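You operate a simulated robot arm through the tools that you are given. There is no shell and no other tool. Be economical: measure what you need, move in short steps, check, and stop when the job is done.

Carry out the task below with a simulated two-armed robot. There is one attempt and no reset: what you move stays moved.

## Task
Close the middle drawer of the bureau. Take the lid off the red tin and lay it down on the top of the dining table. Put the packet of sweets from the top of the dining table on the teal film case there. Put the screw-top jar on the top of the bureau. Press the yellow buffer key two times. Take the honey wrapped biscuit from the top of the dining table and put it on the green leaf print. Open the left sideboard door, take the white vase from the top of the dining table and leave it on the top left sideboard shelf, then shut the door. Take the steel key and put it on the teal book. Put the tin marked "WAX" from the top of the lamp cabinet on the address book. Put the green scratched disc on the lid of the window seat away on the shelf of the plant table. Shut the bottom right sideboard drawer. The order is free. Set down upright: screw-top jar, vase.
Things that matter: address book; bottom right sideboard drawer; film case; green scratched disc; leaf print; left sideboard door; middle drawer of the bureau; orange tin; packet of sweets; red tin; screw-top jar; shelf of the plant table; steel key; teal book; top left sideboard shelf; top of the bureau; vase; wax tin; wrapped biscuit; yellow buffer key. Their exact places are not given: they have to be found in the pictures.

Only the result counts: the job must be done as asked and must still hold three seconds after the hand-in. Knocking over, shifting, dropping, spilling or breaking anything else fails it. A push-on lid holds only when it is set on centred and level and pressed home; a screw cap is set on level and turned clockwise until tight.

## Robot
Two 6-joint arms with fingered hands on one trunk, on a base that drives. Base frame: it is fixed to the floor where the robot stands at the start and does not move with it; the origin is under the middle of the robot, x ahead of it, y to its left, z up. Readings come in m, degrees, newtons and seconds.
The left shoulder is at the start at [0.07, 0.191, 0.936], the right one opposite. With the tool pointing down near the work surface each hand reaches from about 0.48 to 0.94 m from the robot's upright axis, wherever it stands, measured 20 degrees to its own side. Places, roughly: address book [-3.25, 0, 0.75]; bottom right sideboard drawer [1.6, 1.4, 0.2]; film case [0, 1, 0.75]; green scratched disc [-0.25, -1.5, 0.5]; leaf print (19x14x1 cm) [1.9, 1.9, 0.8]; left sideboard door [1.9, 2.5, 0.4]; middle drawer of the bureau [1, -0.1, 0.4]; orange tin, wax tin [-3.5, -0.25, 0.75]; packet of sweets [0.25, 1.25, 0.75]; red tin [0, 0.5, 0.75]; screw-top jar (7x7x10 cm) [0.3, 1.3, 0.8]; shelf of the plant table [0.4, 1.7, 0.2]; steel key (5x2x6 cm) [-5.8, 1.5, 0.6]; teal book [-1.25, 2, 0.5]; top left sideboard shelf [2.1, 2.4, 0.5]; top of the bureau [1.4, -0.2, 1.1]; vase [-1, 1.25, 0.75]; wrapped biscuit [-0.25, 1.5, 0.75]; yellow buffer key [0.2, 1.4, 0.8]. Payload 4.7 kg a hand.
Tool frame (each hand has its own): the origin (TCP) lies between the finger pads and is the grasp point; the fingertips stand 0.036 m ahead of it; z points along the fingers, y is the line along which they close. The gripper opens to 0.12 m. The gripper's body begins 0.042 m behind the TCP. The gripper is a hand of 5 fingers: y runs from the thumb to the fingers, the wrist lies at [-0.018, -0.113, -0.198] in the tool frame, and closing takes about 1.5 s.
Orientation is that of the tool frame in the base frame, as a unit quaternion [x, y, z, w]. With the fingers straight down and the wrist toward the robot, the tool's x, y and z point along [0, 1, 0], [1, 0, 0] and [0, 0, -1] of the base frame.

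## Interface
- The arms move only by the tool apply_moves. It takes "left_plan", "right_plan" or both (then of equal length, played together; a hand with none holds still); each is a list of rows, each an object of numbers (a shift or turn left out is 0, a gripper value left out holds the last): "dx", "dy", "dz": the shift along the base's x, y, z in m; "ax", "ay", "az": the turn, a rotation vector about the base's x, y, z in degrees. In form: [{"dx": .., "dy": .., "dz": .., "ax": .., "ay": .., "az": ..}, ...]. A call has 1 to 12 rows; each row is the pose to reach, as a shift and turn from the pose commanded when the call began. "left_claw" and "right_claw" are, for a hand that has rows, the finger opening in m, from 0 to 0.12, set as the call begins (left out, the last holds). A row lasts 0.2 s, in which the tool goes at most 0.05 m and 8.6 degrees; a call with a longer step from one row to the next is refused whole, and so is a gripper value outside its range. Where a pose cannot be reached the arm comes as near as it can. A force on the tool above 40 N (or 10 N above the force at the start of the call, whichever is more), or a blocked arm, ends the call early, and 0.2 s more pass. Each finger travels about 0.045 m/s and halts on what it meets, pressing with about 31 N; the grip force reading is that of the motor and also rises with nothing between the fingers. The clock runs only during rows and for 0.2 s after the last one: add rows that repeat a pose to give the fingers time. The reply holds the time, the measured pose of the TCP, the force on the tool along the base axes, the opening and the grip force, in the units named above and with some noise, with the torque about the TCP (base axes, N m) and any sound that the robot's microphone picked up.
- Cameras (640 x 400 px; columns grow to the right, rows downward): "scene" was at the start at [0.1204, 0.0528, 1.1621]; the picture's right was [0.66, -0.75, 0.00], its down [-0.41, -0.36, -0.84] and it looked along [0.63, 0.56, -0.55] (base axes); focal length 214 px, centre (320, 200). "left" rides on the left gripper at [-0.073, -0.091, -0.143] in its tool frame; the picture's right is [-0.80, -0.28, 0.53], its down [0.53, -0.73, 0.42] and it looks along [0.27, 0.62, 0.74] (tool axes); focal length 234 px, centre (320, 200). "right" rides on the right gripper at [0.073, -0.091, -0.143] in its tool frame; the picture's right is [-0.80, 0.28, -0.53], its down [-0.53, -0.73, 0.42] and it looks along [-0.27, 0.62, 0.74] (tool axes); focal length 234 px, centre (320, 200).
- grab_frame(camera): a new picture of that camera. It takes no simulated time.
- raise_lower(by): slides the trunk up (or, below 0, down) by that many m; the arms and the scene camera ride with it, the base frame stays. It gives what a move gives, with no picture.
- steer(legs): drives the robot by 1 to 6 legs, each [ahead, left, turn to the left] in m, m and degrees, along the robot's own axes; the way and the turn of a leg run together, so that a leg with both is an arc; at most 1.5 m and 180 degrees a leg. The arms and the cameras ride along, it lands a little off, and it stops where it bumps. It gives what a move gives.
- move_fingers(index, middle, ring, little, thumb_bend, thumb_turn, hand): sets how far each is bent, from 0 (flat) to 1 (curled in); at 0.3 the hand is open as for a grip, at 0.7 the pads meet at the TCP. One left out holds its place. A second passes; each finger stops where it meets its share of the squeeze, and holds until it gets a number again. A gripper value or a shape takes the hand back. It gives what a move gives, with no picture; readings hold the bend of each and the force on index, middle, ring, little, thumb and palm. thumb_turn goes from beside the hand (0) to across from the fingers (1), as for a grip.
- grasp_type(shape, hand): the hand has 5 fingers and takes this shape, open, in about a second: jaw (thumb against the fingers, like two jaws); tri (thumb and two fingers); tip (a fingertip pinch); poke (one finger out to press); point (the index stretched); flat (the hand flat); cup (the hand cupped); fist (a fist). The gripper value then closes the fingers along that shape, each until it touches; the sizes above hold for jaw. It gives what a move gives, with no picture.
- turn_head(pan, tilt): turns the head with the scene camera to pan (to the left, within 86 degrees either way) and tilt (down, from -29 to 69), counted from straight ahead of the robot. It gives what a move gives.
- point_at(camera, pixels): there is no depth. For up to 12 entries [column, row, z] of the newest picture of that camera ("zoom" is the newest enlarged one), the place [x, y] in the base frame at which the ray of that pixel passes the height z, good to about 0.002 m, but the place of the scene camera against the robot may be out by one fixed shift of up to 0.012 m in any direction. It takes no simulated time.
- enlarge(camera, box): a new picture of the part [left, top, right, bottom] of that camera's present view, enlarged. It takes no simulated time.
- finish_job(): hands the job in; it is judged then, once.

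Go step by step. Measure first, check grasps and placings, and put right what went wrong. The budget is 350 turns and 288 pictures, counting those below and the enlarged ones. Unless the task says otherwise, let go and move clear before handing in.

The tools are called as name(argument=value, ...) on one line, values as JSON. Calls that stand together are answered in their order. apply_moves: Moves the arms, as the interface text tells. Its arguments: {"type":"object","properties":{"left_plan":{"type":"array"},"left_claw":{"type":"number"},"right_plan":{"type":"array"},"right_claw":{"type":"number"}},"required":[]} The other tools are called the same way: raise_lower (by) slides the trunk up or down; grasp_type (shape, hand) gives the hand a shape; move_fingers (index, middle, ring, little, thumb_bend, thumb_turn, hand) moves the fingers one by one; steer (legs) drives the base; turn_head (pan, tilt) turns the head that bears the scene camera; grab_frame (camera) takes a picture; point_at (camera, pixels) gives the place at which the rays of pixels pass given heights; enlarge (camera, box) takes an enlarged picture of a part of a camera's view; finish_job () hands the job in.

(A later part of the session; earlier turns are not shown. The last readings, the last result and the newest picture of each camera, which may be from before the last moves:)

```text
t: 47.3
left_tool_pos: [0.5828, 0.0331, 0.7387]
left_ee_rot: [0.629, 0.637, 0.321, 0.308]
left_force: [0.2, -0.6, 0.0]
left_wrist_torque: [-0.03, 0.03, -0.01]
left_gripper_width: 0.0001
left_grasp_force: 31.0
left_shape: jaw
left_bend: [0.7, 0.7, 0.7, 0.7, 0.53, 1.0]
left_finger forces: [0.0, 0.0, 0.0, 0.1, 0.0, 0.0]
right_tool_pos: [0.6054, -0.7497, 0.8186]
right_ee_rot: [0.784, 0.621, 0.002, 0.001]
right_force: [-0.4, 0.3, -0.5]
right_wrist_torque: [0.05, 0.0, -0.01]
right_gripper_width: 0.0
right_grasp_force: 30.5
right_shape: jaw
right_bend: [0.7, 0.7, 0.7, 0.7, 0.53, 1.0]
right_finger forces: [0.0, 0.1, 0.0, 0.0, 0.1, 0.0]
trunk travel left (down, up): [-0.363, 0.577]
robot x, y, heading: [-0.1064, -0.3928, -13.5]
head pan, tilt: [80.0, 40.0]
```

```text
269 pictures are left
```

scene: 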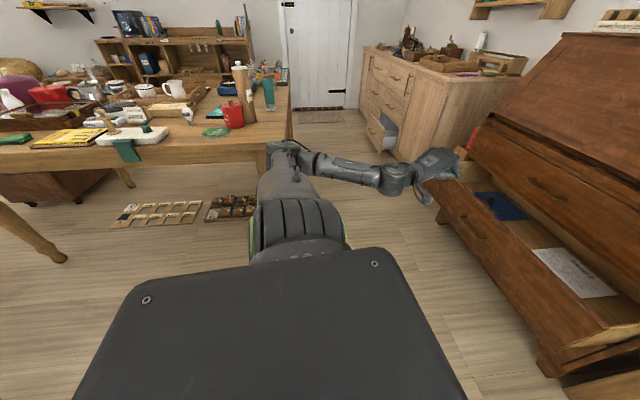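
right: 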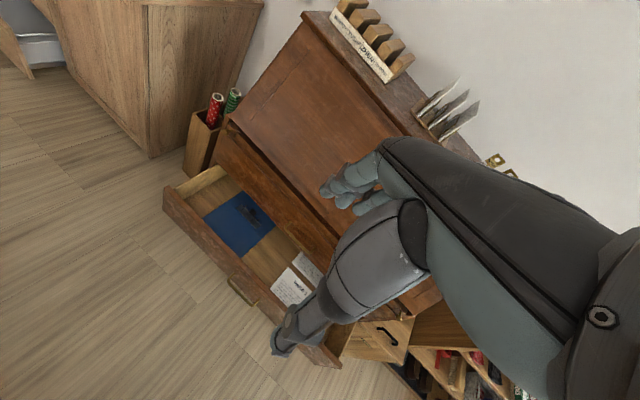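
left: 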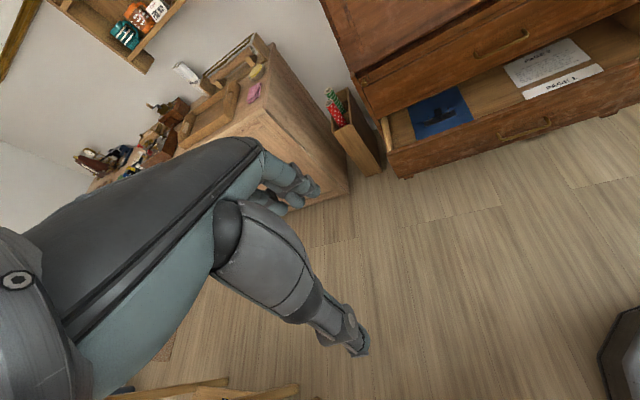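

The table things look intact. With free space now, I'll try the inward move of the left hand again.

apply_moves(left_plan=[{"dx": -0.01, "dy": -0.042}, {"dx": -0.02, "dy": -0.084}, {"dx": -0.03, "dy": -0.126}, {"dx": -0.04, "dy": -0.168}, {"dx": -0.05, "dy": -0.21}, {"dx": -0.06, "dy": -0.252}, {"dx": -0.07, "dy": -0.29}])

turn_head(pan=40, tilt=35)

grab_frame(camera="scene")

```text
t: 48.9
left_tool_pos: [0.5226, -0.2607, 0.7331]
left_ee_rot: [0.629, 0.637, 0.323, 0.308]
left_force: [-0.2, -0.4, 0.1]
left_wrist_torque: [0.01, 0.06, 0.04]
left_gripper_width: 0.0
left_grasp_force: 31.3
left_shape: jaw
left_bend: [0.7, 0.7, 0.7, 0.7, 0.53, 1.0]
left_finger forces: [0.1, 0.1, 0.1, 0.1, 0.1, 0.1]
left hand out of reach, approached as far as the arm can: row 5, 6, 7
right_tool_pos: [0.6054, -0.7515, 0.8185]
right_ee_rot: [0.784, 0.62, 0.002, 0.001]
right_force: [0.5, -0.7, 0.1]
right_wrist_torque: [0.04, -0.04, 0.0]
right_gripper_width: 0.0
right_grasp_force: 31.2
right_shape: jaw
right_bend: [0.7, 0.7, 0.7, 0.7, 0.53, 1.0]
right_finger forces: [0.0, 0.0, 0.1, 0.1, 0.1, 0.0]
trunk travel left (down, up): [-0.363, 0.577]
robot x, y, heading: [-0.1042, -0.3915, -13.4]
head pan, tilt: [80.0, 40.0]
```

```text
t: 50.0
left_tool_pos: [0.5223, -0.2584, 0.7314]
left_ee_rot: [0.628, 0.637, 0.323, 0.309]
left_force: [0.2, 0.6, 0.2]
left_wrist_torque: [-0.01, 0.0, 0.02]
left_gripper_width: 0.0
left_grasp_force: 31.2
left_shape: jaw
left_bend: [0.7, 0.7, 0.7, 0.7, 0.53, 1.0]
left_finger forces: [0.0, 0.0, 0.0, 0.1, 0.0, 0.1]
right_tool_pos: [0.6057, -0.7493, 0.8192]
right_ee_rot: [0.785, 0.62, 0.002, 0.001]
right_force: [0.8, 0.2, -0.4]
right_wrist_torque: [0.01, 0.04, 0.03]
right_gripper_width: 0.0001
right_grasp_force: 31.5
right_shape: jaw
right_bend: [0.7, 0.7, 0.7, 0.7, 0.53, 1.0]
right_finger forces: [0.0, 0.0, 0.0, 0.0, 0.0, 0.1]
trunk travel left (down, up): [-0.363, 0.577]
robot x, y, heading: [-0.1062, -0.3916, -13.4]
head pan, tilt: [40.0, 35.0]
```

```text
268 pictures are left
```

scene: 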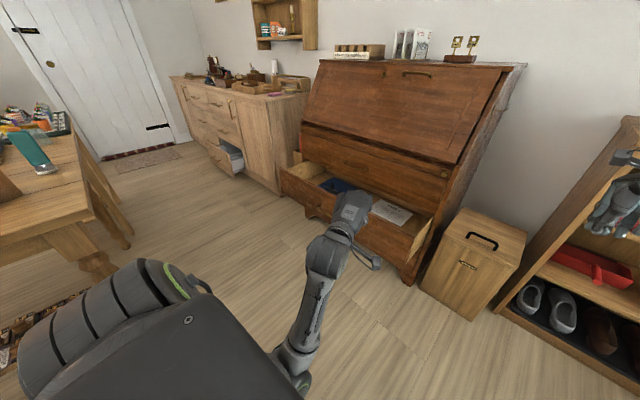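

The left arm is now folded in front with the hand tilted forward, which works. I'll tuck the right arm back and away, then place the robot for the push.

apply_moves(right_plan=[{"dx": -0.035, "dy": -0.026}, {"dx": -0.07, "dy": -0.052}, {"dx": -0.105, "dy": -0.078}, {"dx": -0.14, "dy": -0.104}, {"dx": -0.175, "dy": -0.13}, {"dx": -0.21, "dy": -0.156}, {"dx": -0.245, "dy": -0.182}, {"dx": -0.28, "dy": -0.208}, {"dx": -0.313, "dy": -0.233}])

steer(legs=[[0.15, 0.27, -3.4]])

turn_head(pan=0, tilt=40)

grab_frame(camera="scene")

```text
t: 52.0
left_tool_pos: [0.5216, -0.2576, 0.7324]
left_ee_rot: [0.628, 0.637, 0.322, 0.31]
left_force: [0.1, 0.7, 1.5]
left_wrist_torque: [-0.05, 0.01, -0.01]
left_gripper_width: 0.0
left_grasp_force: 30.8
left_shape: jaw
left_bend: [0.7, 0.7, 0.7, 0.7, 0.53, 1.0]
left_finger forces: [0.1, 0.0, 0.1, 0.0, 0.0, 0.0]
right_tool_pos: [0.2889, -0.9794, 0.8194]
right_ee_rot: [0.784, 0.621, 0.002, 0.001]
right_force: [0.2, 1.2, -0.5]
right_wrist_torque: [-0.06, -0.06, -0.01]
right_gripper_width: 0.0001
right_grasp_force: 31.2
right_shape: jaw
right_bend: [0.7, 0.7, 0.7, 0.7, 0.53, 1.0]
right_finger forces: [0.0, 0.0, 0.0, 0.0, 0.0, 0.0]
right hand out of reach, approached as far as the arm can: row 1, 2, 3, 4, 5
trunk travel left (down, up): [-0.363, 0.577]
robot x, y, heading: [-0.1044, -0.3912, -13.5]
head pan, tilt: [40.0, 35.0]
```

```text
t: 54.1
left_tool_pos: [0.746, -0.08, 0.7316]
left_ee_rot: [0.648, 0.618, 0.312, 0.318]
left_force: [1.1, -0.3, 0.8]
left_wrist_torque: [-0.03, 0.03, 0.01]
left_gripper_width: 0.0001
left_grasp_force: 31.0
left_shape: jaw
left_bend: [0.7, 0.7, 0.7, 0.7, 0.53, 1.0]
left_finger forces: [0.0, 0.1, 0.0, 0.0, 0.0, 0.0]
right_tool_pos: [0.4693, -0.7868, 0.8197]
right_ee_rot: [0.803, 0.596, 0.002, 0.001]
right_force: [-0.6, 0.2, -0.2]
right_wrist_torque: [0.0, 0.02, 0.01]
right_gripper_width: 0.0
right_grasp_force: 30.9
right_shape: jaw
right_bend: [0.7, 0.7, 0.7, 0.7, 0.53, 1.0]
right_finger forces: [0.0, 0.1, 0.1, 0.0, 0.0, 0.0]
trunk travel left (down, up): [-0.363, 0.577]
robot x, y, heading: [0.1067, -0.176, -16.9]
head pan, tilt: [40.0, 35.0]
```

```text
t: 55.1
left_tool_pos: [0.7456, -0.0796, 0.7314]
left_ee_rot: [0.648, 0.617, 0.313, 0.319]
left_force: [-0.5, -0.2, 0.6]
left_wrist_torque: [0.02, -0.03, 0.0]
left_gripper_width: 0.0001
left_grasp_force: 31.2
left_shape: jaw
left_bend: [0.7, 0.7, 0.7, 0.7, 0.53, 1.0]
left_finger forces: [0.1, 0.0, 0.0, 0.0, 0.0, 0.0]
right_tool_pos: [0.4696, -0.7867, 0.8197]
right_ee_rot: [0.802, 0.597, 0.002, 0.001]
right_force: [-0.2, 0.9, -0.9]
right_wrist_torque: [-0.01, 0.0, -0.01]
right_gripper_width: 0.0
right_grasp_force: 31.1
right_shape: jaw
right_bend: [0.7, 0.7, 0.7, 0.7, 0.53, 1.0]
right_finger forces: [0.0, 0.0, 0.0, 0.1, 0.1, 0.0]
trunk travel left (down, up): [-0.363, 0.577]
robot x, y, heading: [0.1102, -0.1758, -16.8]
head pan, tilt: [0.0, 40.0]
```

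```text
267 pictures are left
```

scene: 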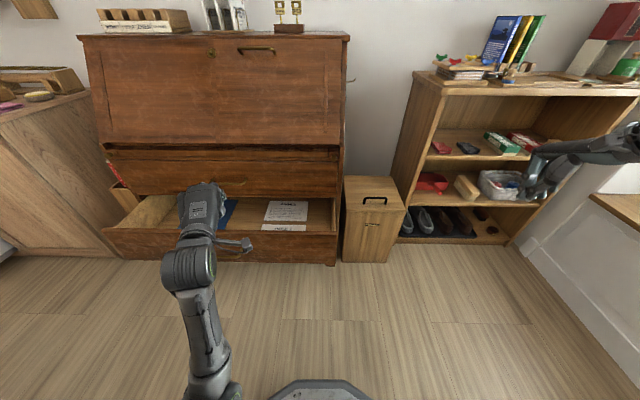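

The hand is above the drawer front (195,215). I'll draw back 8 cm, go down to z≈0.46, then push forward.

apply_moves(left_plan=[{"dx": -0.045, "dy": -0.008}, {"dx": -0.089, "dy": -0.015}, {"dx": -0.089, "dy": -0.015, "dz": -0.045}, {"dx": -0.089, "dy": -0.015, "dz": -0.09}, {"dx": -0.089, "dy": -0.015, "dz": -0.135}, {"dx": -0.089, "dy": -0.015, "dz": -0.18}, {"dx": -0.089, "dy": -0.015, "dz": -0.225}, {"dx": -0.089, "dy": -0.015, "dz": -0.27}])

grab_frame(camera="scene")

```text
t: 55.8
left_tool_pos: [0.7228, -0.0737, 0.7092]
left_ee_rot: [0.658, 0.578, 0.393, 0.28]
left_force: [0.0, 0.5, -0.2]
left_wrist_torque: [0.04, 0.01, 0.02]
left_gripper_width: 0.0001
left_grasp_force: 30.7
left_shape: jaw
left_bend: [0.7, 0.7, 0.7, 0.7, 0.53, 1.0]
left_finger forces: [0.0, 0.0, 0.1, 0.0, 0.0, 0.1]
left hand out of reach, approached as far as the arm can: row 1, 2, 3
right_tool_pos: [0.4688, -0.7857, 0.8192]
right_ee_rot: [0.803, 0.596, 0.002, 0.001]
right_force: [-0.3, -0.8, -0.5]
right_wrist_torque: [0.02, 0.03, 0.0]
right_gripper_width: 0.0001
right_grasp_force: 30.7
right_shape: jaw
right_bend: [0.7, 0.7, 0.7, 0.7, 0.53, 1.0]
right_finger forces: [0.0, 0.0, 0.0, 0.1, 0.0, 0.0]
trunk travel left (down, up): [-0.363, 0.577]
robot x, y, heading: [0.1125, -0.173, -16.9]
head pan, tilt: [0.0, 40.0]
stopped in row 3 (left hand): the arm was blocked; the commanded pose is now the measured one
```

```text
266 pictures are left
```

scene: 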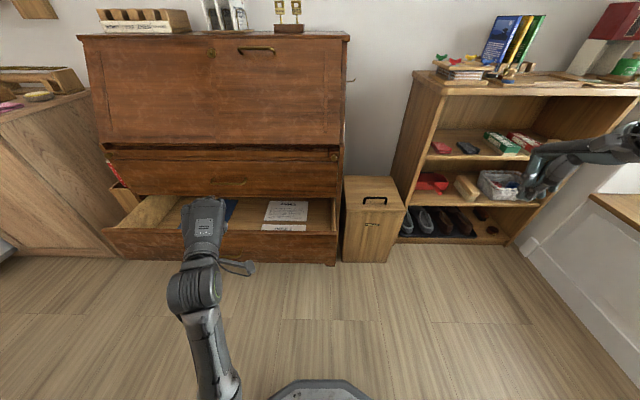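

The arm folds no further, so I'll use the base to retreat and the trunk to lower the hand, then drive to push.

steer(legs=[[-0.12, 0, 0]])

raise_lower(by=-0.25)

grab_frame(camera="scene")

```text
t: 57.0
left_tool_pos: [0.6104, -0.0404, 0.7088]
left_ee_rot: [0.658, 0.578, 0.392, 0.281]
left_force: [-0.4, 0.0, -0.1]
left_wrist_torque: [-0.02, 0.03, 0.01]
left_gripper_width: 0.0
left_grasp_force: 31.0
left_shape: jaw
left_bend: [0.7, 0.7, 0.7, 0.7, 0.53, 1.0]
left_finger forces: [0.0, 0.0, 0.1, 0.0, 0.0, 0.0]
right_tool_pos: [0.3536, -0.751, 0.8203]
right_ee_rot: [0.803, 0.596, 0.002, 0.002]
right_force: [0.7, -0.1, 0.8]
right_wrist_torque: [0.0, -0.03, 0.0]
right_gripper_width: 0.0002
right_grasp_force: 30.8
right_shape: jaw
right_bend: [0.7, 0.7, 0.7, 0.7, 0.53, 1.0]
right_finger forces: [0.0, 0.0, 0.1, 0.0, 0.1, 0.1]
trunk travel left (down, up): [-0.363, 0.577]
robot x, y, heading: [-0.0049, -0.1436, -16.8]
head pan, tilt: [0.0, 40.0]
```

```text
t: 59.8
left_tool_pos: [0.6053, -0.0413, 0.5614]
left_ee_rot: [0.657, 0.573, 0.399, 0.284]
left_force: [0.4, 1.2, 0.1]
left_wrist_torque: [-0.07, -0.01, -0.09]
left_gripper_width: 0.0
left_grasp_force: 30.8
left_shape: jaw
left_bend: [0.7, 0.7, 0.7, 0.7, 0.53, 1.0]
left_finger forces: [0.1, 0.1, 0.0, 0.0, 0.0, 0.0]
right_tool_pos: [0.3508, -0.7542, 0.6647]
right_ee_rot: [0.802, 0.598, 0.009, 0.003]
right_force: [1.1, 1.1, 0.8]
right_wrist_torque: [-0.11, 0.05, 0.02]
right_gripper_width: 0.0
right_grasp_force: 31.1
right_shape: jaw
right_bend: [0.7, 0.7, 0.7, 0.7, 0.53, 1.0]
right_finger forces: [0.0, 0.1, 0.0, 0.1, 0.0, 0.0]
trunk travel left (down, up): [-0.197, 0.743]
robot x, y, heading: [-0.0038, -0.1383, -16.9]
head pan, tilt: [0.0, 40.0]
stopped: the arm was blocked; the commanded pose is now the measured one
```

```text
265 pictures are left
```

scene: 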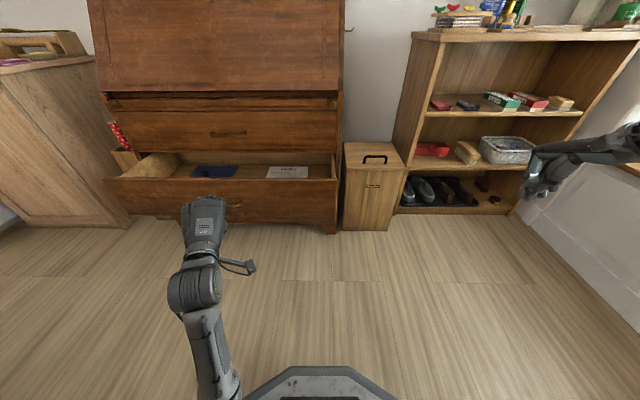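

Blocked again at z=0.56 (elbow on the base). I'll back off more and extend the arm forward and down, which lifts the elbow off the base.

steer(legs=[[-0.12, 0, 0]])

raise_lower(by=0.05)

apply_moves(left_plan=[{"dx": 0.03, "dy": -0.009}, {"dx": 0.06, "dy": -0.018}, {"dx": 0.09, "dy": -0.027}, {"dx": 0.12, "dy": -0.036}, {"dx": 0.15, "dy": -0.045}, {"dx": 0.15, "dy": -0.045, "dz": -0.04}, {"dx": 0.15, "dy": -0.045, "dz": -0.08}, {"dx": 0.15, "dy": -0.045, "dz": -0.12}, {"dx": 0.15, "dy": -0.045, "dz": -0.15}])

grab_frame(camera="scene")

```text
t: 61.0
left_tool_pos: [0.4861, -0.0091, 0.565]
left_ee_rot: [0.656, 0.572, 0.403, 0.284]
left_force: [0.0, -0.2, -0.8]
left_wrist_torque: [0.02, 0.01, 0.03]
left_gripper_width: 0.0
left_grasp_force: 31.3
left_shape: jaw
left_bend: [0.7, 0.7, 0.7, 0.7, 0.53, 1.0]
left_finger forces: [0.0, 0.1, 0.0, 0.0, 0.0, 0.0]
right_tool_pos: [0.2318, -0.7214, 0.6602]
right_ee_rot: [0.802, 0.598, 0.011, 0.0]
right_force: [-0.4, 1.3, 0.4]
right_wrist_torque: [0.0, -0.01, 0.0]
right_gripper_width: 0.0
right_grasp_force: 31.5
right_shape: jaw
right_bend: [0.7, 0.7, 0.7, 0.7, 0.53, 1.0]
right_finger forces: [0.1, 0.1, 0.0, 0.1, 0.0, 0.0]
trunk travel left (down, up): [-0.197, 0.743]
robot x, y, heading: [-0.1194, -0.1046, -16.8]
head pan, tilt: [0.0, 40.0]
```

```text
t: 61.9
left_tool_pos: [0.4936, -0.0037, 0.5952]
left_ee_rot: [0.657, 0.577, 0.396, 0.281]
left_force: [0.1, 0.5, -0.3]
left_wrist_torque: [-0.03, -0.04, 0.02]
left_gripper_width: 0.0
left_grasp_force: 30.4
left_shape: jaw
left_bend: [0.7, 0.7, 0.7, 0.7, 0.53, 1.0]
left_finger forces: [0.0, 0.0, 0.1, 0.0, 0.0, 0.1]
right_tool_pos: [0.2375, -0.7156, 0.7019]
right_ee_rot: [0.802, 0.598, 0.002, 0.001]
right_force: [0.1, 0.3, -0.3]
right_wrist_torque: [-0.02, -0.02, 0.0]
right_gripper_width: 0.0
right_grasp_force: 31.3
right_shape: jaw
right_bend: [0.7, 0.7, 0.7, 0.7, 0.53, 1.0]
right_finger forces: [0.2, 0.1, 0.0, 0.1, 0.0, 0.0]
trunk travel left (down, up): [-0.247, 0.693]
robot x, y, heading: [-0.1167, -0.1049, -17.1]
head pan, tilt: [0.0, 40.0]
```

```text
t: 63.9
left_tool_pos: [0.6439, -0.0482, 0.4437]
left_ee_rot: [0.658, 0.576, 0.394, 0.283]
left_force: [0.9, 0.4, -0.1]
left_wrist_torque: [0.05, 0.01, -0.02]
left_gripper_width: 0.0004
left_grasp_force: 30.7
left_shape: jaw
left_bend: [0.7, 0.7, 0.7, 0.7, 0.53, 1.0]
left_finger forces: [0.0, 0.1, 0.1, 0.0, 0.0, 0.0]
right_tool_pos: [0.2384, -0.7153, 0.7029]
right_ee_rot: [0.802, 0.597, 0.001, 0.001]
right_force: [0.0, 0.5, -0.1]
right_wrist_torque: [0.01, 0.02, -0.01]
right_gripper_width: 0.0002
right_grasp_force: 30.8
right_shape: jaw
right_bend: [0.7, 0.7, 0.7, 0.7, 0.53, 1.0]
right_finger forces: [0.0, 0.1, 0.0, 0.0, 0.0, 0.0]
trunk travel left (down, up): [-0.247, 0.693]
robot x, y, heading: [-0.1216, -0.1019, -16.7]
head pan, tilt: [0.0, 40.0]
```

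```text
264 pictures are left
```

scene: 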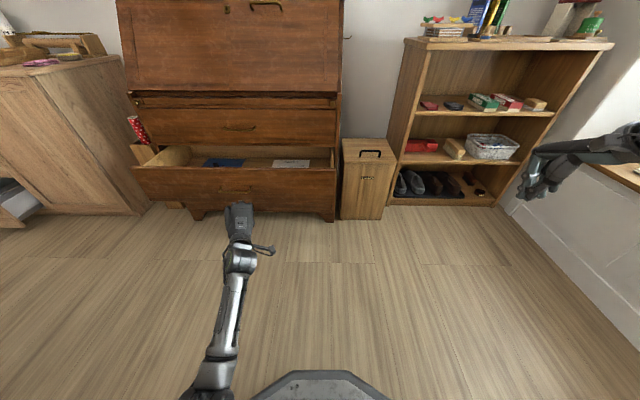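

The arm is now extended properly, with the fist before the drawer at (240,210). I'll shift 7 cm right to miss the handle and drive forward as a test push.

steer(legs=[[0, -0.07, 0], [0.22, 0, 0]])

grab_frame(camera="scene")

```text
t: 66.2
left_tool_pos: [0.8334, -0.1826, 0.4437]
left_ee_rot: [0.659, 0.574, 0.394, 0.283]
left_force: [0.5, 0.0, 0.5]
left_wrist_torque: [0.0, -0.04, 0.01]
left_gripper_width: 0.0002
left_grasp_force: 30.3
left_shape: jaw
left_bend: [0.7, 0.7, 0.7, 0.7, 0.53, 1.0]
left_finger forces: [0.0, 0.0, 0.0, 0.0, 0.1, 0.1]
right_tool_pos: [0.4257, -0.8486, 0.7032]
right_ee_rot: [0.803, 0.595, 0.002, 0.002]
right_force: [-0.8, 0.6, -0.1]
right_wrist_torque: [0.0, 0.02, 0.01]
right_gripper_width: 0.0
right_grasp_force: 30.8
right_shape: jaw
right_bend: [0.7, 0.7, 0.7, 0.7, 0.53, 1.0]
right_finger forces: [0.0, 0.0, 0.0, 0.0, 0.0, 0.0]
trunk travel left (down, up): [-0.247, 0.693]
robot x, y, heading: [0.0669, -0.2329, -17.0]
head pan, tilt: [0.0, 40.0]
```

```text
263 pictures are left
```

scene: 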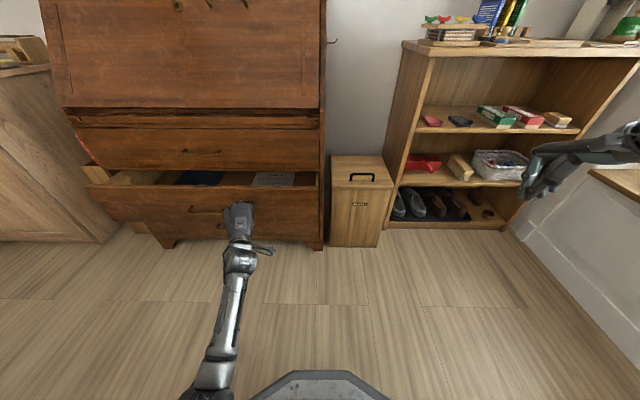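

The drawer is sliding in. I'll keep pushing with the arm until it blocks.

apply_moves(left_plan=[{"dx": 0.029, "dy": -0.009}, {"dx": 0.057, "dy": -0.017}, {"dx": 0.086, "dy": -0.026}, {"dx": 0.115, "dy": -0.035}, {"dx": 0.134, "dy": -0.04}, {"dx": 0.153, "dy": -0.046}, {"dx": 0.172, "dy": -0.052}, {"dx": 0.191, "dy": -0.058}])

grab_frame(camera="scene")

```text
t: 67.3
left_tool_pos: [0.9487, -0.2181, 0.4484]
left_ee_rot: [0.658, 0.575, 0.395, 0.285]
left_force: [-28.0, 4.4, 3.9]
left_wrist_torque: [0.05, 0.45, -0.14]
left_gripper_width: 0.0
left_grasp_force: 31.3
left_shape: jaw
left_bend: [0.7, 0.7, 0.7, 0.7, 0.54, 1.0]
left_finger forces: [0.0, 0.0, 0.0, 0.1, 0.0, 0.0]
right_tool_pos: [0.4246, -0.8466, 0.704]
right_ee_rot: [0.803, 0.596, 0.003, 0.002]
right_force: [0.1, -1.1, 0.7]
right_wrist_torque: [-0.04, -0.02, -0.02]
right_gripper_width: 0.0
right_grasp_force: 31.0
right_shape: jaw
right_bend: [0.7, 0.7, 0.7, 0.7, 0.53, 1.0]
right_finger forces: [0.0, 0.1, 0.1, 0.0, 0.0, 0.1]
trunk travel left (down, up): [-0.247, 0.693]
robot x, y, heading: [0.0715, -0.235, -17.1]
head pan, tilt: [0.0, 40.0]
stopped in row 5 (left hand): the force on the tool passed its limit (the readings are from after the stop); the commanded pose is now the measured one
```

```text
262 pictures are left
```

scene: 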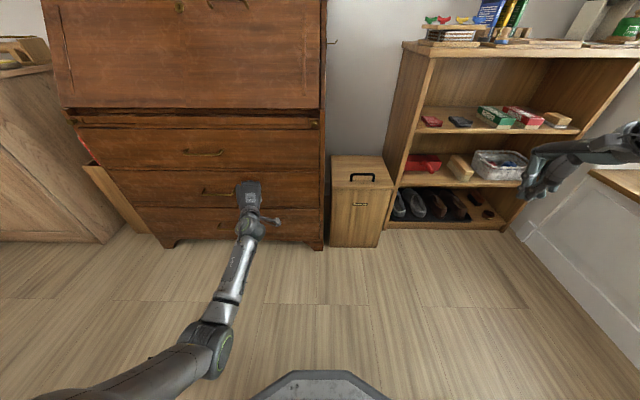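

The drawer is flush now (force 28 N as it seated). I'll back away, raise the trunk and look at the sideboard.

steer(legs=[[-0.3, 0, 0]])

raise_lower(by=0.55)

turn_head(pan=50, tilt=35)

grab_frame(camera="scene")

```text
t: 69.4
left_tool_pos: [0.6638, -0.1306, 0.4477]
left_ee_rot: [0.658, 0.574, 0.395, 0.285]
left_force: [0.1, -1.0, -0.6]
left_wrist_torque: [-0.01, -0.01, 0.02]
left_gripper_width: 0.0
left_grasp_force: 31.3
left_shape: jaw
left_bend: [0.7, 0.7, 0.7, 0.7, 0.54, 1.0]
left_finger forces: [0.0, 0.1, 0.1, 0.0, 0.1, 0.0]
right_tool_pos: [0.1385, -0.7599, 0.7029]
right_ee_rot: [0.804, 0.595, 0.002, 0.001]
right_force: [-1.1, 0.3, 0.6]
right_wrist_torque: [-0.01, 0.04, 0.03]
right_gripper_width: 0.0
right_grasp_force: 30.9
right_shape: jaw
right_bend: [0.7, 0.7, 0.7, 0.7, 0.53, 1.0]
right_finger forces: [0.1, 0.1, 0.0, 0.0, 0.0, 0.0]
trunk travel left (down, up): [-0.247, 0.693]
robot x, y, heading: [-0.2203, -0.1491, -17.4]
head pan, tilt: [0.0, 40.0]
```

```text
refused: 0.55 is not a number from -0.4 to 0.4
```

```text
t: 70.5
left_tool_pos: [0.6638, -0.1311, 0.4472]
left_ee_rot: [0.658, 0.574, 0.395, 0.286]
left_force: [-0.6, 0.5, 0.3]
left_wrist_torque: [-0.01, 0.01, -0.02]
left_gripper_width: 0.0
left_grasp_force: 31.1
left_shape: jaw
left_bend: [0.7, 0.7, 0.7, 0.7, 0.54, 1.0]
left_finger forces: [0.0, 0.0, 0.0, 0.0, 0.0, 0.1]
right_tool_pos: [0.1382, -0.7593, 0.7035]
right_ee_rot: [0.804, 0.595, 0.001, 0.001]
right_force: [-0.4, -0.3, 0.2]
right_wrist_torque: [0.0, 0.01, 0.0]
right_gripper_width: 0.0002
right_grasp_force: 30.6
right_shape: jaw
right_bend: [0.7, 0.7, 0.7, 0.7, 0.53, 1.0]
right_finger forces: [0.0, 0.0, 0.1, 0.0, 0.1, 0.1]
trunk travel left (down, up): [-0.247, 0.693]
robot x, y, heading: [-0.2159, -0.1462, -17.4]
head pan, tilt: [50.0, 35.0]
```

```text
261 pictures are left
```

scene: 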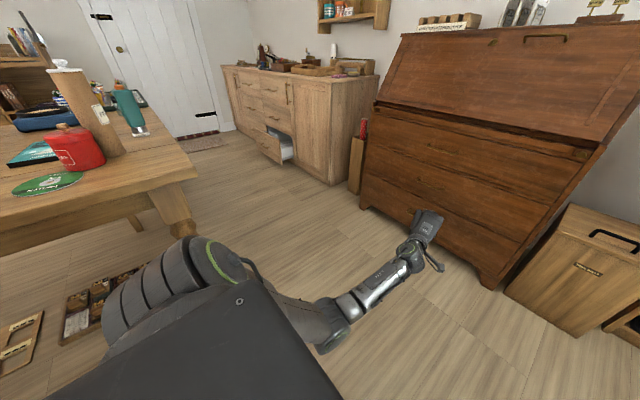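

The bureau's drawers are all flush. I'll measure the table corner (197,172) and the sideboard.

point_at(camera="scene", pixels=[[197, 172, 0.75], [160, 128, 0.75], [334, 186, 0], [275, 162, 0.1], [293, 158, 0.2], [235, 135, 0], [222, 67, 0.85], [330, 82, 0.85], [375, 75, 0.85], [55, 183, 0.75], [75, 165, 0.75]])

raise_lower(by=0.4)

grab_frame(camera="scene")

point_at(camera="scene", pixels=[[320, 200, 0], [320, 200, 0.4], [320, 200, 0.85]])

```text
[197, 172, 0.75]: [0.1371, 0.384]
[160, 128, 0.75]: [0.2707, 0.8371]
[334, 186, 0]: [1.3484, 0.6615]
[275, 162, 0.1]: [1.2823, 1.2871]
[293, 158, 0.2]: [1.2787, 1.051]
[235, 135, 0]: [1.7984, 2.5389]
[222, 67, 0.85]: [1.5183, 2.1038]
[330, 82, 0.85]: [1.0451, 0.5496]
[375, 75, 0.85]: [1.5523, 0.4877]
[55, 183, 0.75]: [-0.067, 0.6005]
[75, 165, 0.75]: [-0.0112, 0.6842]
```

```text
t: 74.4
left_tool_pos: [0.6635, -0.131, 0.8469]
left_ee_rot: [0.659, 0.574, 0.395, 0.284]
left_force: [0.3, 1.4, -0.4]
left_wrist_torque: [0.01, 0.03, 0.0]
left_gripper_width: 0.0001
left_grasp_force: 31.1
left_shape: jaw
left_bend: [0.7, 0.7, 0.7, 0.7, 0.54, 1.0]
left_finger forces: [0.0, 0.0, 0.1, 0.1, 0.1, 0.1]
right_tool_pos: [0.1385, -0.7603, 1.1023]
right_ee_rot: [0.804, 0.595, 0.002, 0.001]
right_force: [0.0, 0.4, 0.6]
right_wrist_torque: [0.01, 0.0, -0.02]
right_gripper_width: 0.0
right_grasp_force: 31.7
right_shape: jaw
right_bend: [0.7, 0.7, 0.7, 0.7, 0.53, 1.0]
right_finger forces: [0.0, 0.1, 0.0, 0.0, 0.1, 0.0]
trunk travel left (down, up): [-0.647, 0.293]
robot x, y, heading: [-0.2182, -0.1478, -17.2]
head pan, tilt: [50.0, 35.0]
```

```text
260 pictures are left
```

scene: 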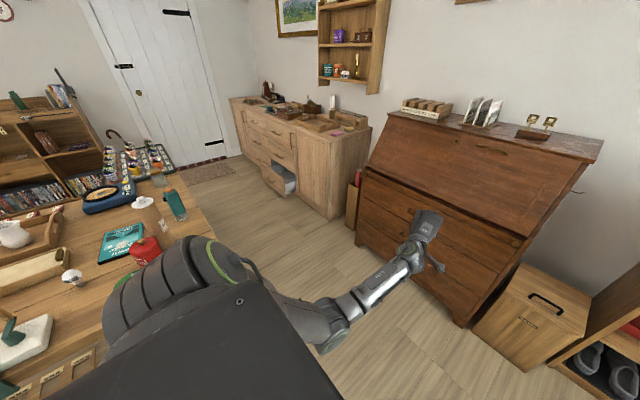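

```text
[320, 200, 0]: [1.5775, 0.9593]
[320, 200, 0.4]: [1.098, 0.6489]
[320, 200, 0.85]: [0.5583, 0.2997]
```

I'll enlarge the sideboard drawer area to locate it.

enlarge(camera="scene", box=[220, 80, 380, 220])

point_at(camera="scene", pixels=[[330, 217, 0], [264, 181, 0.25], [285, 195, 0.25], [297, 181, 0.25], [262, 165, 0.25], [285, 197, 0.1], [244, 156, 0], [232, 100, 0.85], [333, 138, 0.85], [370, 128, 0.85], [218, 225, 0.75], [178, 170, 0.75]])

```text
2.86 times, centred on (300, 150) of scene
```

zoom: 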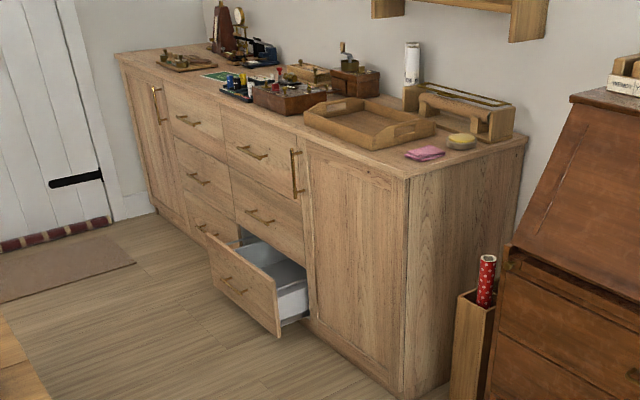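

```text
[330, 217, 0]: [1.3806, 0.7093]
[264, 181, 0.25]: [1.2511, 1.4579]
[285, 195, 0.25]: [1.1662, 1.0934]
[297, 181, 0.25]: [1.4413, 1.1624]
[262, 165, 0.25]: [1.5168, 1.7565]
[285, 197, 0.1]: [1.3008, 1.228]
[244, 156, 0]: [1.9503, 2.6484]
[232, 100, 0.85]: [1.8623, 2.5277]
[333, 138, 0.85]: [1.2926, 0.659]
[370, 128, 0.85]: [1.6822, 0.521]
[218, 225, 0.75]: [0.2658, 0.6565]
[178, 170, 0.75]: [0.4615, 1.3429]
```

The zoom shows the open bottom drawer clearly; I'll triangulate its front edge heights.

point_at(camera="scene", pixels=[[284.3, 179.7, 0.25], [284.3, 179.7, 0.3], [284.3, 179.7, 0.35], [286, 197.9, 0.05], [286, 197.9, 0.1], [286, 197.9, 0.15], [260.8, 162.2, 0.3], [262.2, 180.4, 0.1], [302, 167, 0.3]])

```text
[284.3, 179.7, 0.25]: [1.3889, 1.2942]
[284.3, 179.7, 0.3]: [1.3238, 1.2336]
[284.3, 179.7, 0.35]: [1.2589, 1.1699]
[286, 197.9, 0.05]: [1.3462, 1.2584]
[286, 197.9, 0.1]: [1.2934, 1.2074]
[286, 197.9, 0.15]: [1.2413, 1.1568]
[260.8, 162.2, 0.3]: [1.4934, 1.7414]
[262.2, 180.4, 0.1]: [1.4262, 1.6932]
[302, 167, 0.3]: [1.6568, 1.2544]
```

Drawer front is at u≈0.91 (room axes turned 17°), z 0.08–0.31. Before driving into the corridor I'll fold the left arm in (hand back and up).

apply_moves(left_plan=[{"dx": -0.03, "dy": 0.009, "dz": 0.02}, {"dx": -0.06, "dy": 0.018, "dz": 0.04}, {"dx": -0.09, "dy": 0.027, "dz": 0.06}, {"dx": -0.12, "dy": 0.036, "dz": 0.08}, {"dx": -0.15, "dy": 0.045, "dz": 0.1}, {"dx": -0.18, "dy": 0.054, "dz": 0.12}, {"dx": -0.21, "dy": 0.063, "dz": 0.14}, {"dx": -0.24, "dy": 0.072, "dz": 0.16}, {"dx": -0.27, "dy": 0.081, "dz": 0.18}, {"dx": -0.3, "dy": 0.09, "dz": 0.2}, {"dx": -0.33, "dy": 0.099, "dz": 0.22}])

grab_frame(camera="scene")

```text
t: 76.8
left_tool_pos: [0.4062, -0.0575, 1.0215]
left_ee_rot: [0.658, 0.563, 0.418, 0.275]
left_force: [-0.9, -0.3, 1.1]
left_wrist_torque: [0.05, 0.03, 0.0]
left_gripper_width: 0.0
left_grasp_force: 31.0
left_shape: jaw
left_bend: [0.7, 0.7, 0.7, 0.7, 0.54, 1.0]
left_finger forces: [0.0, 0.0, 0.0, 0.0, 0.0, 0.0]
left hand out of reach, approached as far as the arm can: row 9, 10, 11
right_tool_pos: [0.1385, -0.7592, 1.1031]
right_ee_rot: [0.804, 0.594, 0.001, 0.001]
right_force: [0.2, -0.3, -0.3]
right_wrist_torque: [0.0, 0.02, 0.01]
right_gripper_width: 0.0
right_grasp_force: 31.1
right_shape: jaw
right_bend: [0.7, 0.7, 0.7, 0.7, 0.53, 1.0]
right_finger forces: [0.1, 0.1, 0.0, 0.0, 0.0, 0.1]
trunk travel left (down, up): [-0.647, 0.293]
robot x, y, heading: [-0.2186, -0.1481, -17.0]
head pan, tilt: [50.0, 35.0]
```

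```text
258 pictures are left
```

scene: 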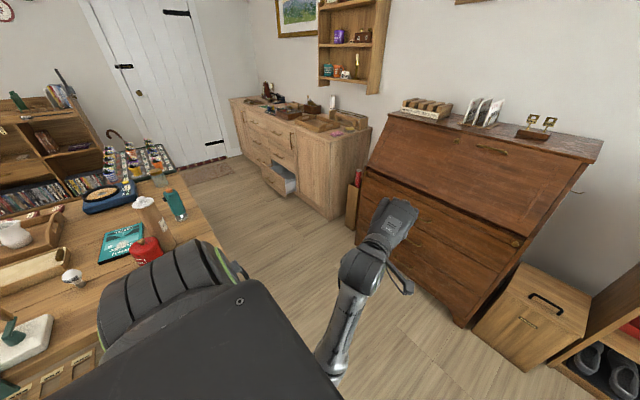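

Left hand is compact now. I'll tilt the right hand forward the same way and bring the left hand toward the robot's midline.

apply_moves(right_plan=[{"ax": -2.34, "ay": -7.65}, {"ax": -4.7, "ay": -15.3}, {"ax": -7, "ay": -23}, {"ax": -9.4, "ay": -30.6}, {"ax": -11.7, "ay": -38.2}, {"ax": -14, "ay": -45.9}], left_plan=[{"dx": 0.04, "dy": -0.012}, {"dx": 0.077, "dy": -0.023}, {"dx": 0.065, "dy": -0.06}, {"dx": 0.053, "dy": -0.1}, {"dx": 0.04, "dy": -0.14}, {"dx": 0.027, "dy": -0.186}])

turn_head(pan=0, tilt=45)

grab_frame(camera="scene")

```text
t: 77.8
left_tool_pos: [0.4887, -0.0971, 1.0256]
left_ee_rot: [0.646, 0.537, 0.491, 0.231]
left_force: [0.3, 0.9, 0.0]
left_wrist_torque: [-0.01, 0.0, -0.01]
left_gripper_width: 0.0002
left_grasp_force: 31.4
left_shape: jaw
left_bend: [0.7, 0.7, 0.7, 0.7, 0.54, 1.0]
left_finger forces: [0.0, 0.0, 0.0, 0.1, 0.0, 0.0]
left hand out of reach, approached as far as the arm can: row 4, 5
right_tool_pos: [0.1482, -0.7227, 1.0725]
right_ee_rot: [0.775, 0.581, 0.134, 0.212]
right_force: [-0.3, -1.0, -0.2]
right_wrist_torque: [0.02, 0.04, -0.04]
right_gripper_width: 0.0
right_grasp_force: 30.7
right_shape: jaw
right_bend: [0.7, 0.7, 0.7, 0.7, 0.53, 1.0]
right_finger forces: [0.0, 0.0, 0.1, 0.0, 0.1, 0.0]
right hand out of reach, approached as far as the arm can: row 2, 3, 4, 5
trunk travel left (down, up): [-0.647, 0.293]
robot x, y, heading: [-0.2159, -0.1485, -17.1]
head pan, tilt: [50.0, 35.0]
stopped in row 5 (left hand): the arm was blocked; the commanded pose is now the measured one
```

```text
t: 79.0
left_tool_pos: [0.4882, -0.0981, 1.0268]
left_ee_rot: [0.645, 0.537, 0.491, 0.232]
left_force: [-0.3, 0.6, 0.8]
left_wrist_torque: [0.01, 0.0, -0.02]
left_gripper_width: 0.0
left_grasp_force: 30.7
left_shape: jaw
left_bend: [0.7, 0.7, 0.7, 0.7, 0.54, 1.0]
left_finger forces: [0.1, 0.0, 0.0, 0.0, 0.0, 0.0]
right_tool_pos: [0.1468, -0.723, 1.0704]
right_ee_rot: [0.775, 0.581, 0.135, 0.211]
right_force: [-0.7, -0.3, -1.3]
right_wrist_torque: [0.02, 0.02, 0.03]
right_gripper_width: 0.0
right_grasp_force: 31.2
right_shape: jaw
right_bend: [0.7, 0.7, 0.7, 0.7, 0.53, 1.0]
right_finger forces: [0.1, 0.0, 0.1, 0.0, 0.0, 0.0]
trunk travel left (down, up): [-0.647, 0.293]
robot x, y, heading: [-0.2228, -0.1491, -17.1]
head pan, tilt: [0.0, 45.0]
```

```text
257 pictures are left
```

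scene: 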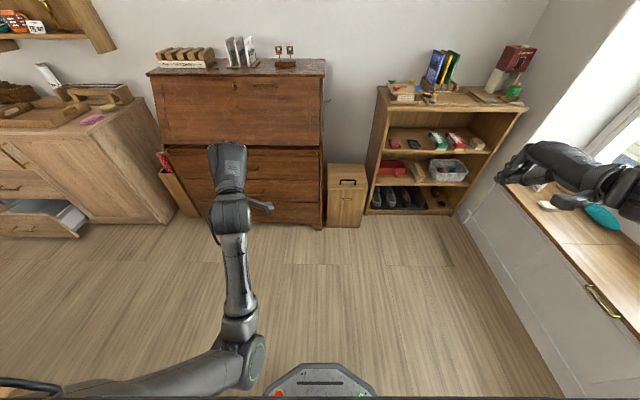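

I see now the shoulders should sit about 0.5 m above the target for tool-down work. I'll test that with the right arm: tool down again, lower and in front.

apply_moves(right_plan=[{"ax": 2.5, "ay": 6.7, "dx": 0.03, "dy": -0.009}, {"ax": 5, "ay": 13.4, "dx": 0.07, "dy": -0.02}, {"ax": 7.5, "ay": 20, "dx": 0.1, "dy": -0.03, "dz": -0.03}, {"ax": 10.2, "ay": 26.7, "dx": 0.143, "dy": -0.044, "dz": -0.06}, {"ax": 10.2, "ay": 26.7, "dx": 0.155, "dy": -0.01, "dz": -0.09}, {"ax": 10.2, "ay": 26.7, "dx": 0.165, "dy": 0.03, "dz": -0.11}, {"ax": 10.2, "ay": 26.7, "dx": 0.175, "dy": 0.06, "dz": -0.14}, {"ax": 10.2, "ay": 26.7, "dx": 0.187, "dy": 0.099, "dz": -0.17}, {"ax": 10.2, "ay": 26.7, "dx": 0.187, "dy": 0.099, "dz": -0.215}, {"ax": 10.2, "ay": 26.7, "dx": 0.187, "dy": 0.099, "dz": -0.26}, {"ax": 10.2, "ay": 26.7, "dx": 0.187, "dy": 0.099, "dz": -0.305}, {"ax": 10.2, "ay": 26.7, "dx": 0.187, "dy": 0.099, "dz": -0.35}])

turn_head(pan=-20, tilt=45)

grab_frame(camera="scene")

```text
refused: row 4 steps farther than a row can; nothing moved
```

```text
t: 79.8
left_tool_pos: [0.4891, -0.0977, 1.0268]
left_ee_rot: [0.645, 0.537, 0.491, 0.232]
left_force: [0.2, 0.0, -0.7]
left_wrist_torque: [-0.02, 0.01, 0.04]
left_gripper_width: 0.0
left_grasp_force: 30.3
left_shape: jaw
left_bend: [0.7, 0.7, 0.7, 0.7, 0.54, 1.0]
left_finger forces: [0.0, 0.0, 0.0, 0.0, 0.0, 0.0]
right_tool_pos: [0.1477, -0.723, 1.0714]
right_ee_rot: [0.775, 0.581, 0.136, 0.211]
right_force: [0.4, -0.4, -0.1]
right_wrist_torque: [0.01, 0.0, -0.01]
right_gripper_width: 0.0
right_grasp_force: 31.3
right_shape: jaw
right_bend: [0.7, 0.7, 0.7, 0.7, 0.53, 1.0]
right_finger forces: [0.0, 0.0, 0.0, 0.0, 0.0, 0.0]
trunk travel left (down, up): [-0.647, 0.293]
robot x, y, heading: [-0.2197, -0.1452, -17.2]
head pan, tilt: [-20.0, 45.0]
```

```text
256 pictures are left
```

scene: 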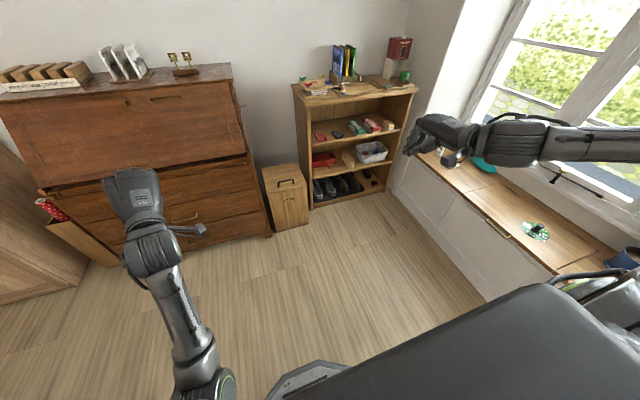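

I'll resend that test with smaller steps.

apply_moves(right_plan=[{"ax": 2.5, "ay": 6.7, "dx": 0.03, "dy": -0.009}, {"ax": 5, "ay": 13.4, "dx": 0.06, "dy": -0.018}, {"ax": 7.5, "ay": 20, "dx": 0.09, "dy": -0.027, "dz": -0.02}, {"ax": 10, "ay": 26.5, "dx": 0.12, "dy": -0.036, "dz": -0.04}, {"ax": 10, "ay": 26.5, "dx": 0.14, "dy": -0.01, "dz": -0.06}, {"ax": 10, "ay": 26.5, "dx": 0.155, "dy": 0.02, "dz": -0.08}, {"ax": 10, "ay": 26.5, "dx": 0.17, "dy": 0.05, "dz": -0.11}, {"ax": 10, "ay": 26.5, "dx": 0.18, "dy": 0.08, "dz": -0.14}, {"ax": 10, "ay": 26.5, "dx": 0.187, "dy": 0.099, "dz": -0.18}, {"ax": 10, "ay": 26.5, "dx": 0.187, "dy": 0.099, "dz": -0.225}, {"ax": 10, "ay": 26.5, "dx": 0.187, "dy": 0.099, "dz": -0.27}, {"ax": 10, "ay": 26.5, "dx": 0.187, "dy": 0.099, "dz": -0.315}])

grab_frame(camera="scene")

```text
t: 82.4
left_tool_pos: [0.4889, -0.0975, 1.0267]
left_ee_rot: [0.645, 0.537, 0.491, 0.232]
left_force: [-0.1, -0.6, -0.9]
left_wrist_torque: [0.03, -0.04, -0.01]
left_gripper_width: 0.0001
left_grasp_force: 31.3
left_shape: jaw
left_bend: [0.7, 0.7, 0.7, 0.7, 0.54, 1.0]
left_finger forces: [0.0, 0.1, 0.1, 0.0, 0.0, 0.0]
right_tool_pos: [0.335, -0.6252, 0.7552]
right_ee_rot: [0.8, 0.6, 0.004, 0.006]
right_force: [-0.1, 0.1, -0.3]
right_wrist_torque: [0.02, 0.02, 0.0]
right_gripper_width: 0.0002
right_grasp_force: 31.3
right_shape: jaw
right_bend: [0.7, 0.7, 0.7, 0.7, 0.53, 1.0]
right_finger forces: [0.2, 0.1, 0.0, 0.0, 0.0, 0.1]
trunk travel left (down, up): [-0.647, 0.293]
robot x, y, heading: [-0.2183, -0.1491, -17.0]
head pan, tilt: [-20.0, 45.0]
```

```text
255 pictures are left
```

scene: 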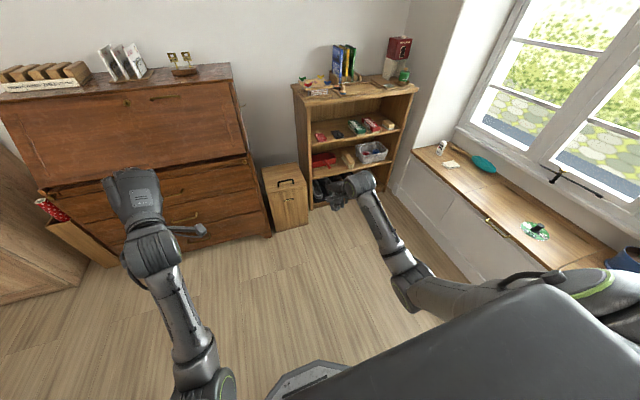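

The right arm now works tool-down (shoulder ~0.4 m above the hand). I can also see the green disc on the window seat at (535,230); I'll enlarge it.

enlarge(camera="scene", box=[400, 130, 640, 280])

point_at(camera="scene", pixels=[[535, 231, 0.45], [520, 229, 0.45], [551, 234, 0.45], [400, 185, 0.0], [415, 155, 0.45], [560, 270, 0.45], [262, 235, 0]])

```text
2.67 times, centred on (520, 205) of scene
```

zoom: 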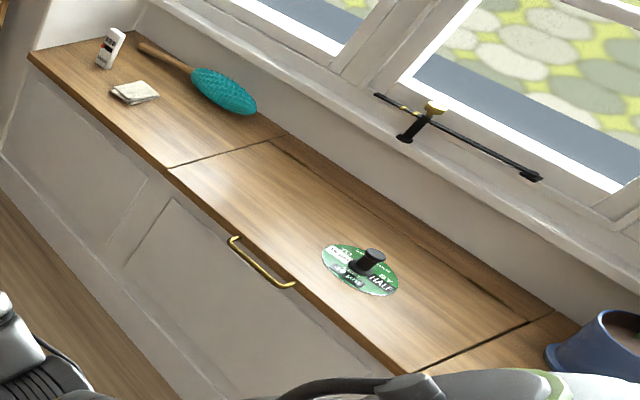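

```text
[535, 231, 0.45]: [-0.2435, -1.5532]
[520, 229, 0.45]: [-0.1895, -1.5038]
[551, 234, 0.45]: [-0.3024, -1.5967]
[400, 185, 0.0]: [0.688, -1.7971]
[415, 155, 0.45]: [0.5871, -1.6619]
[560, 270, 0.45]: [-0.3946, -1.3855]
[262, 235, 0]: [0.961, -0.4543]
```

The disc has a black knob to grip, at about (-0.24,-1.55). I'll turn to face the window seat and stand so the right hand reaches it.

steer(legs=[[0, 0, -90], [0.6, 0.636, 0]])

turn_head(pan=-15, tilt=50)

grab_frame(camera="scene")

```text
t: 90.8
left_tool_pos: [0.2761, -1.605, 1.0271]
left_ee_rot: [0.836, -0.074, 0.185, 0.511]
left_force: [-0.3, 0.7, -0.4]
left_wrist_torque: [0.01, 0.01, 0.01]
left_gripper_width: 0.0001
left_grasp_force: 31.2
left_shape: jaw
left_bend: [0.7, 0.7, 0.7, 0.7, 0.54, 1.0]
left_finger forces: [0.0, 0.0, 0.0, 0.1, 0.1, 0.1]
right_tool_pos: [-0.2534, -1.4562, 0.7556]
right_ee_rot: [0.99, -0.138, -0.001, 0.007]
right_force: [-0.5, 0.5, 0.5]
right_wrist_torque: [0.0, -0.02, 0.03]
right_gripper_width: 0.0003
right_grasp_force: 30.7
right_shape: jaw
right_bend: [0.7, 0.7, 0.7, 0.7, 0.53, 1.0]
right_finger forces: [0.1, 0.1, 0.1, 0.0, 0.1, 0.0]
trunk travel left (down, up): [-0.647, 0.293]
robot x, y, heading: [0.2249, -0.8965, -106.4]
head pan, tilt: [-20.0, 45.0]
```

```text
t: 91.5
left_tool_pos: [0.2772, -1.6043, 1.027]
left_ee_rot: [0.836, -0.074, 0.186, 0.511]
left_force: [0.2, -0.8, -0.4]
left_wrist_torque: [0.05, 0.0, 0.01]
left_gripper_width: 0.0
left_grasp_force: 30.9
left_shape: jaw
left_bend: [0.7, 0.7, 0.7, 0.7, 0.54, 1.0]
left_finger forces: [0.1, 0.0, 0.1, 0.1, 0.0, 0.0]
right_tool_pos: [-0.2514, -1.4546, 0.7548]
right_ee_rot: [0.99, -0.138, -0.001, 0.007]
right_force: [-0.1, 0.2, -1.4]
right_wrist_torque: [-0.01, 0.02, 0.04]
right_gripper_width: 0.0002
right_grasp_force: 30.9
right_shape: jaw
right_bend: [0.7, 0.7, 0.7, 0.7, 0.53, 1.0]
right_finger forces: [0.0, 0.0, 0.1, 0.1, 0.1, 0.0]
trunk travel left (down, up): [-0.647, 0.293]
robot x, y, heading: [0.221, -0.8994, -106.8]
head pan, tilt: [-15.0, 50.0]
```

```text
253 pictures are left
```

scene: 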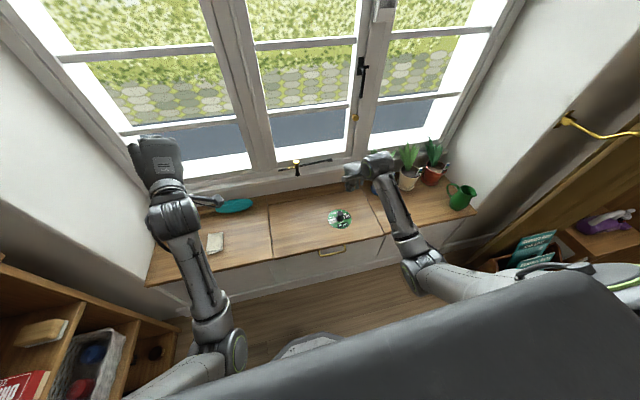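

enlarge(camera="scene", box=[280, 170, 400, 270])

point_at(camera="scene", pixels=[[340, 218, 0.45], [340, 218, 0.48], [340, 218, 0.5], [332, 253, 0.4]])

```text
4.00 times, centred on (340, 220) of scene
```

zoom: 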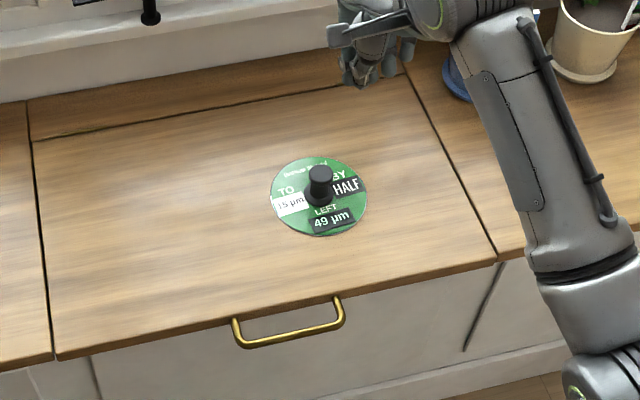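

```text
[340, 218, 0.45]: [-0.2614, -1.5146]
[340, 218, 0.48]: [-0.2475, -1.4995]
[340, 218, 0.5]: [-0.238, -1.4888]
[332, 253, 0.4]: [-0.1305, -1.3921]
```

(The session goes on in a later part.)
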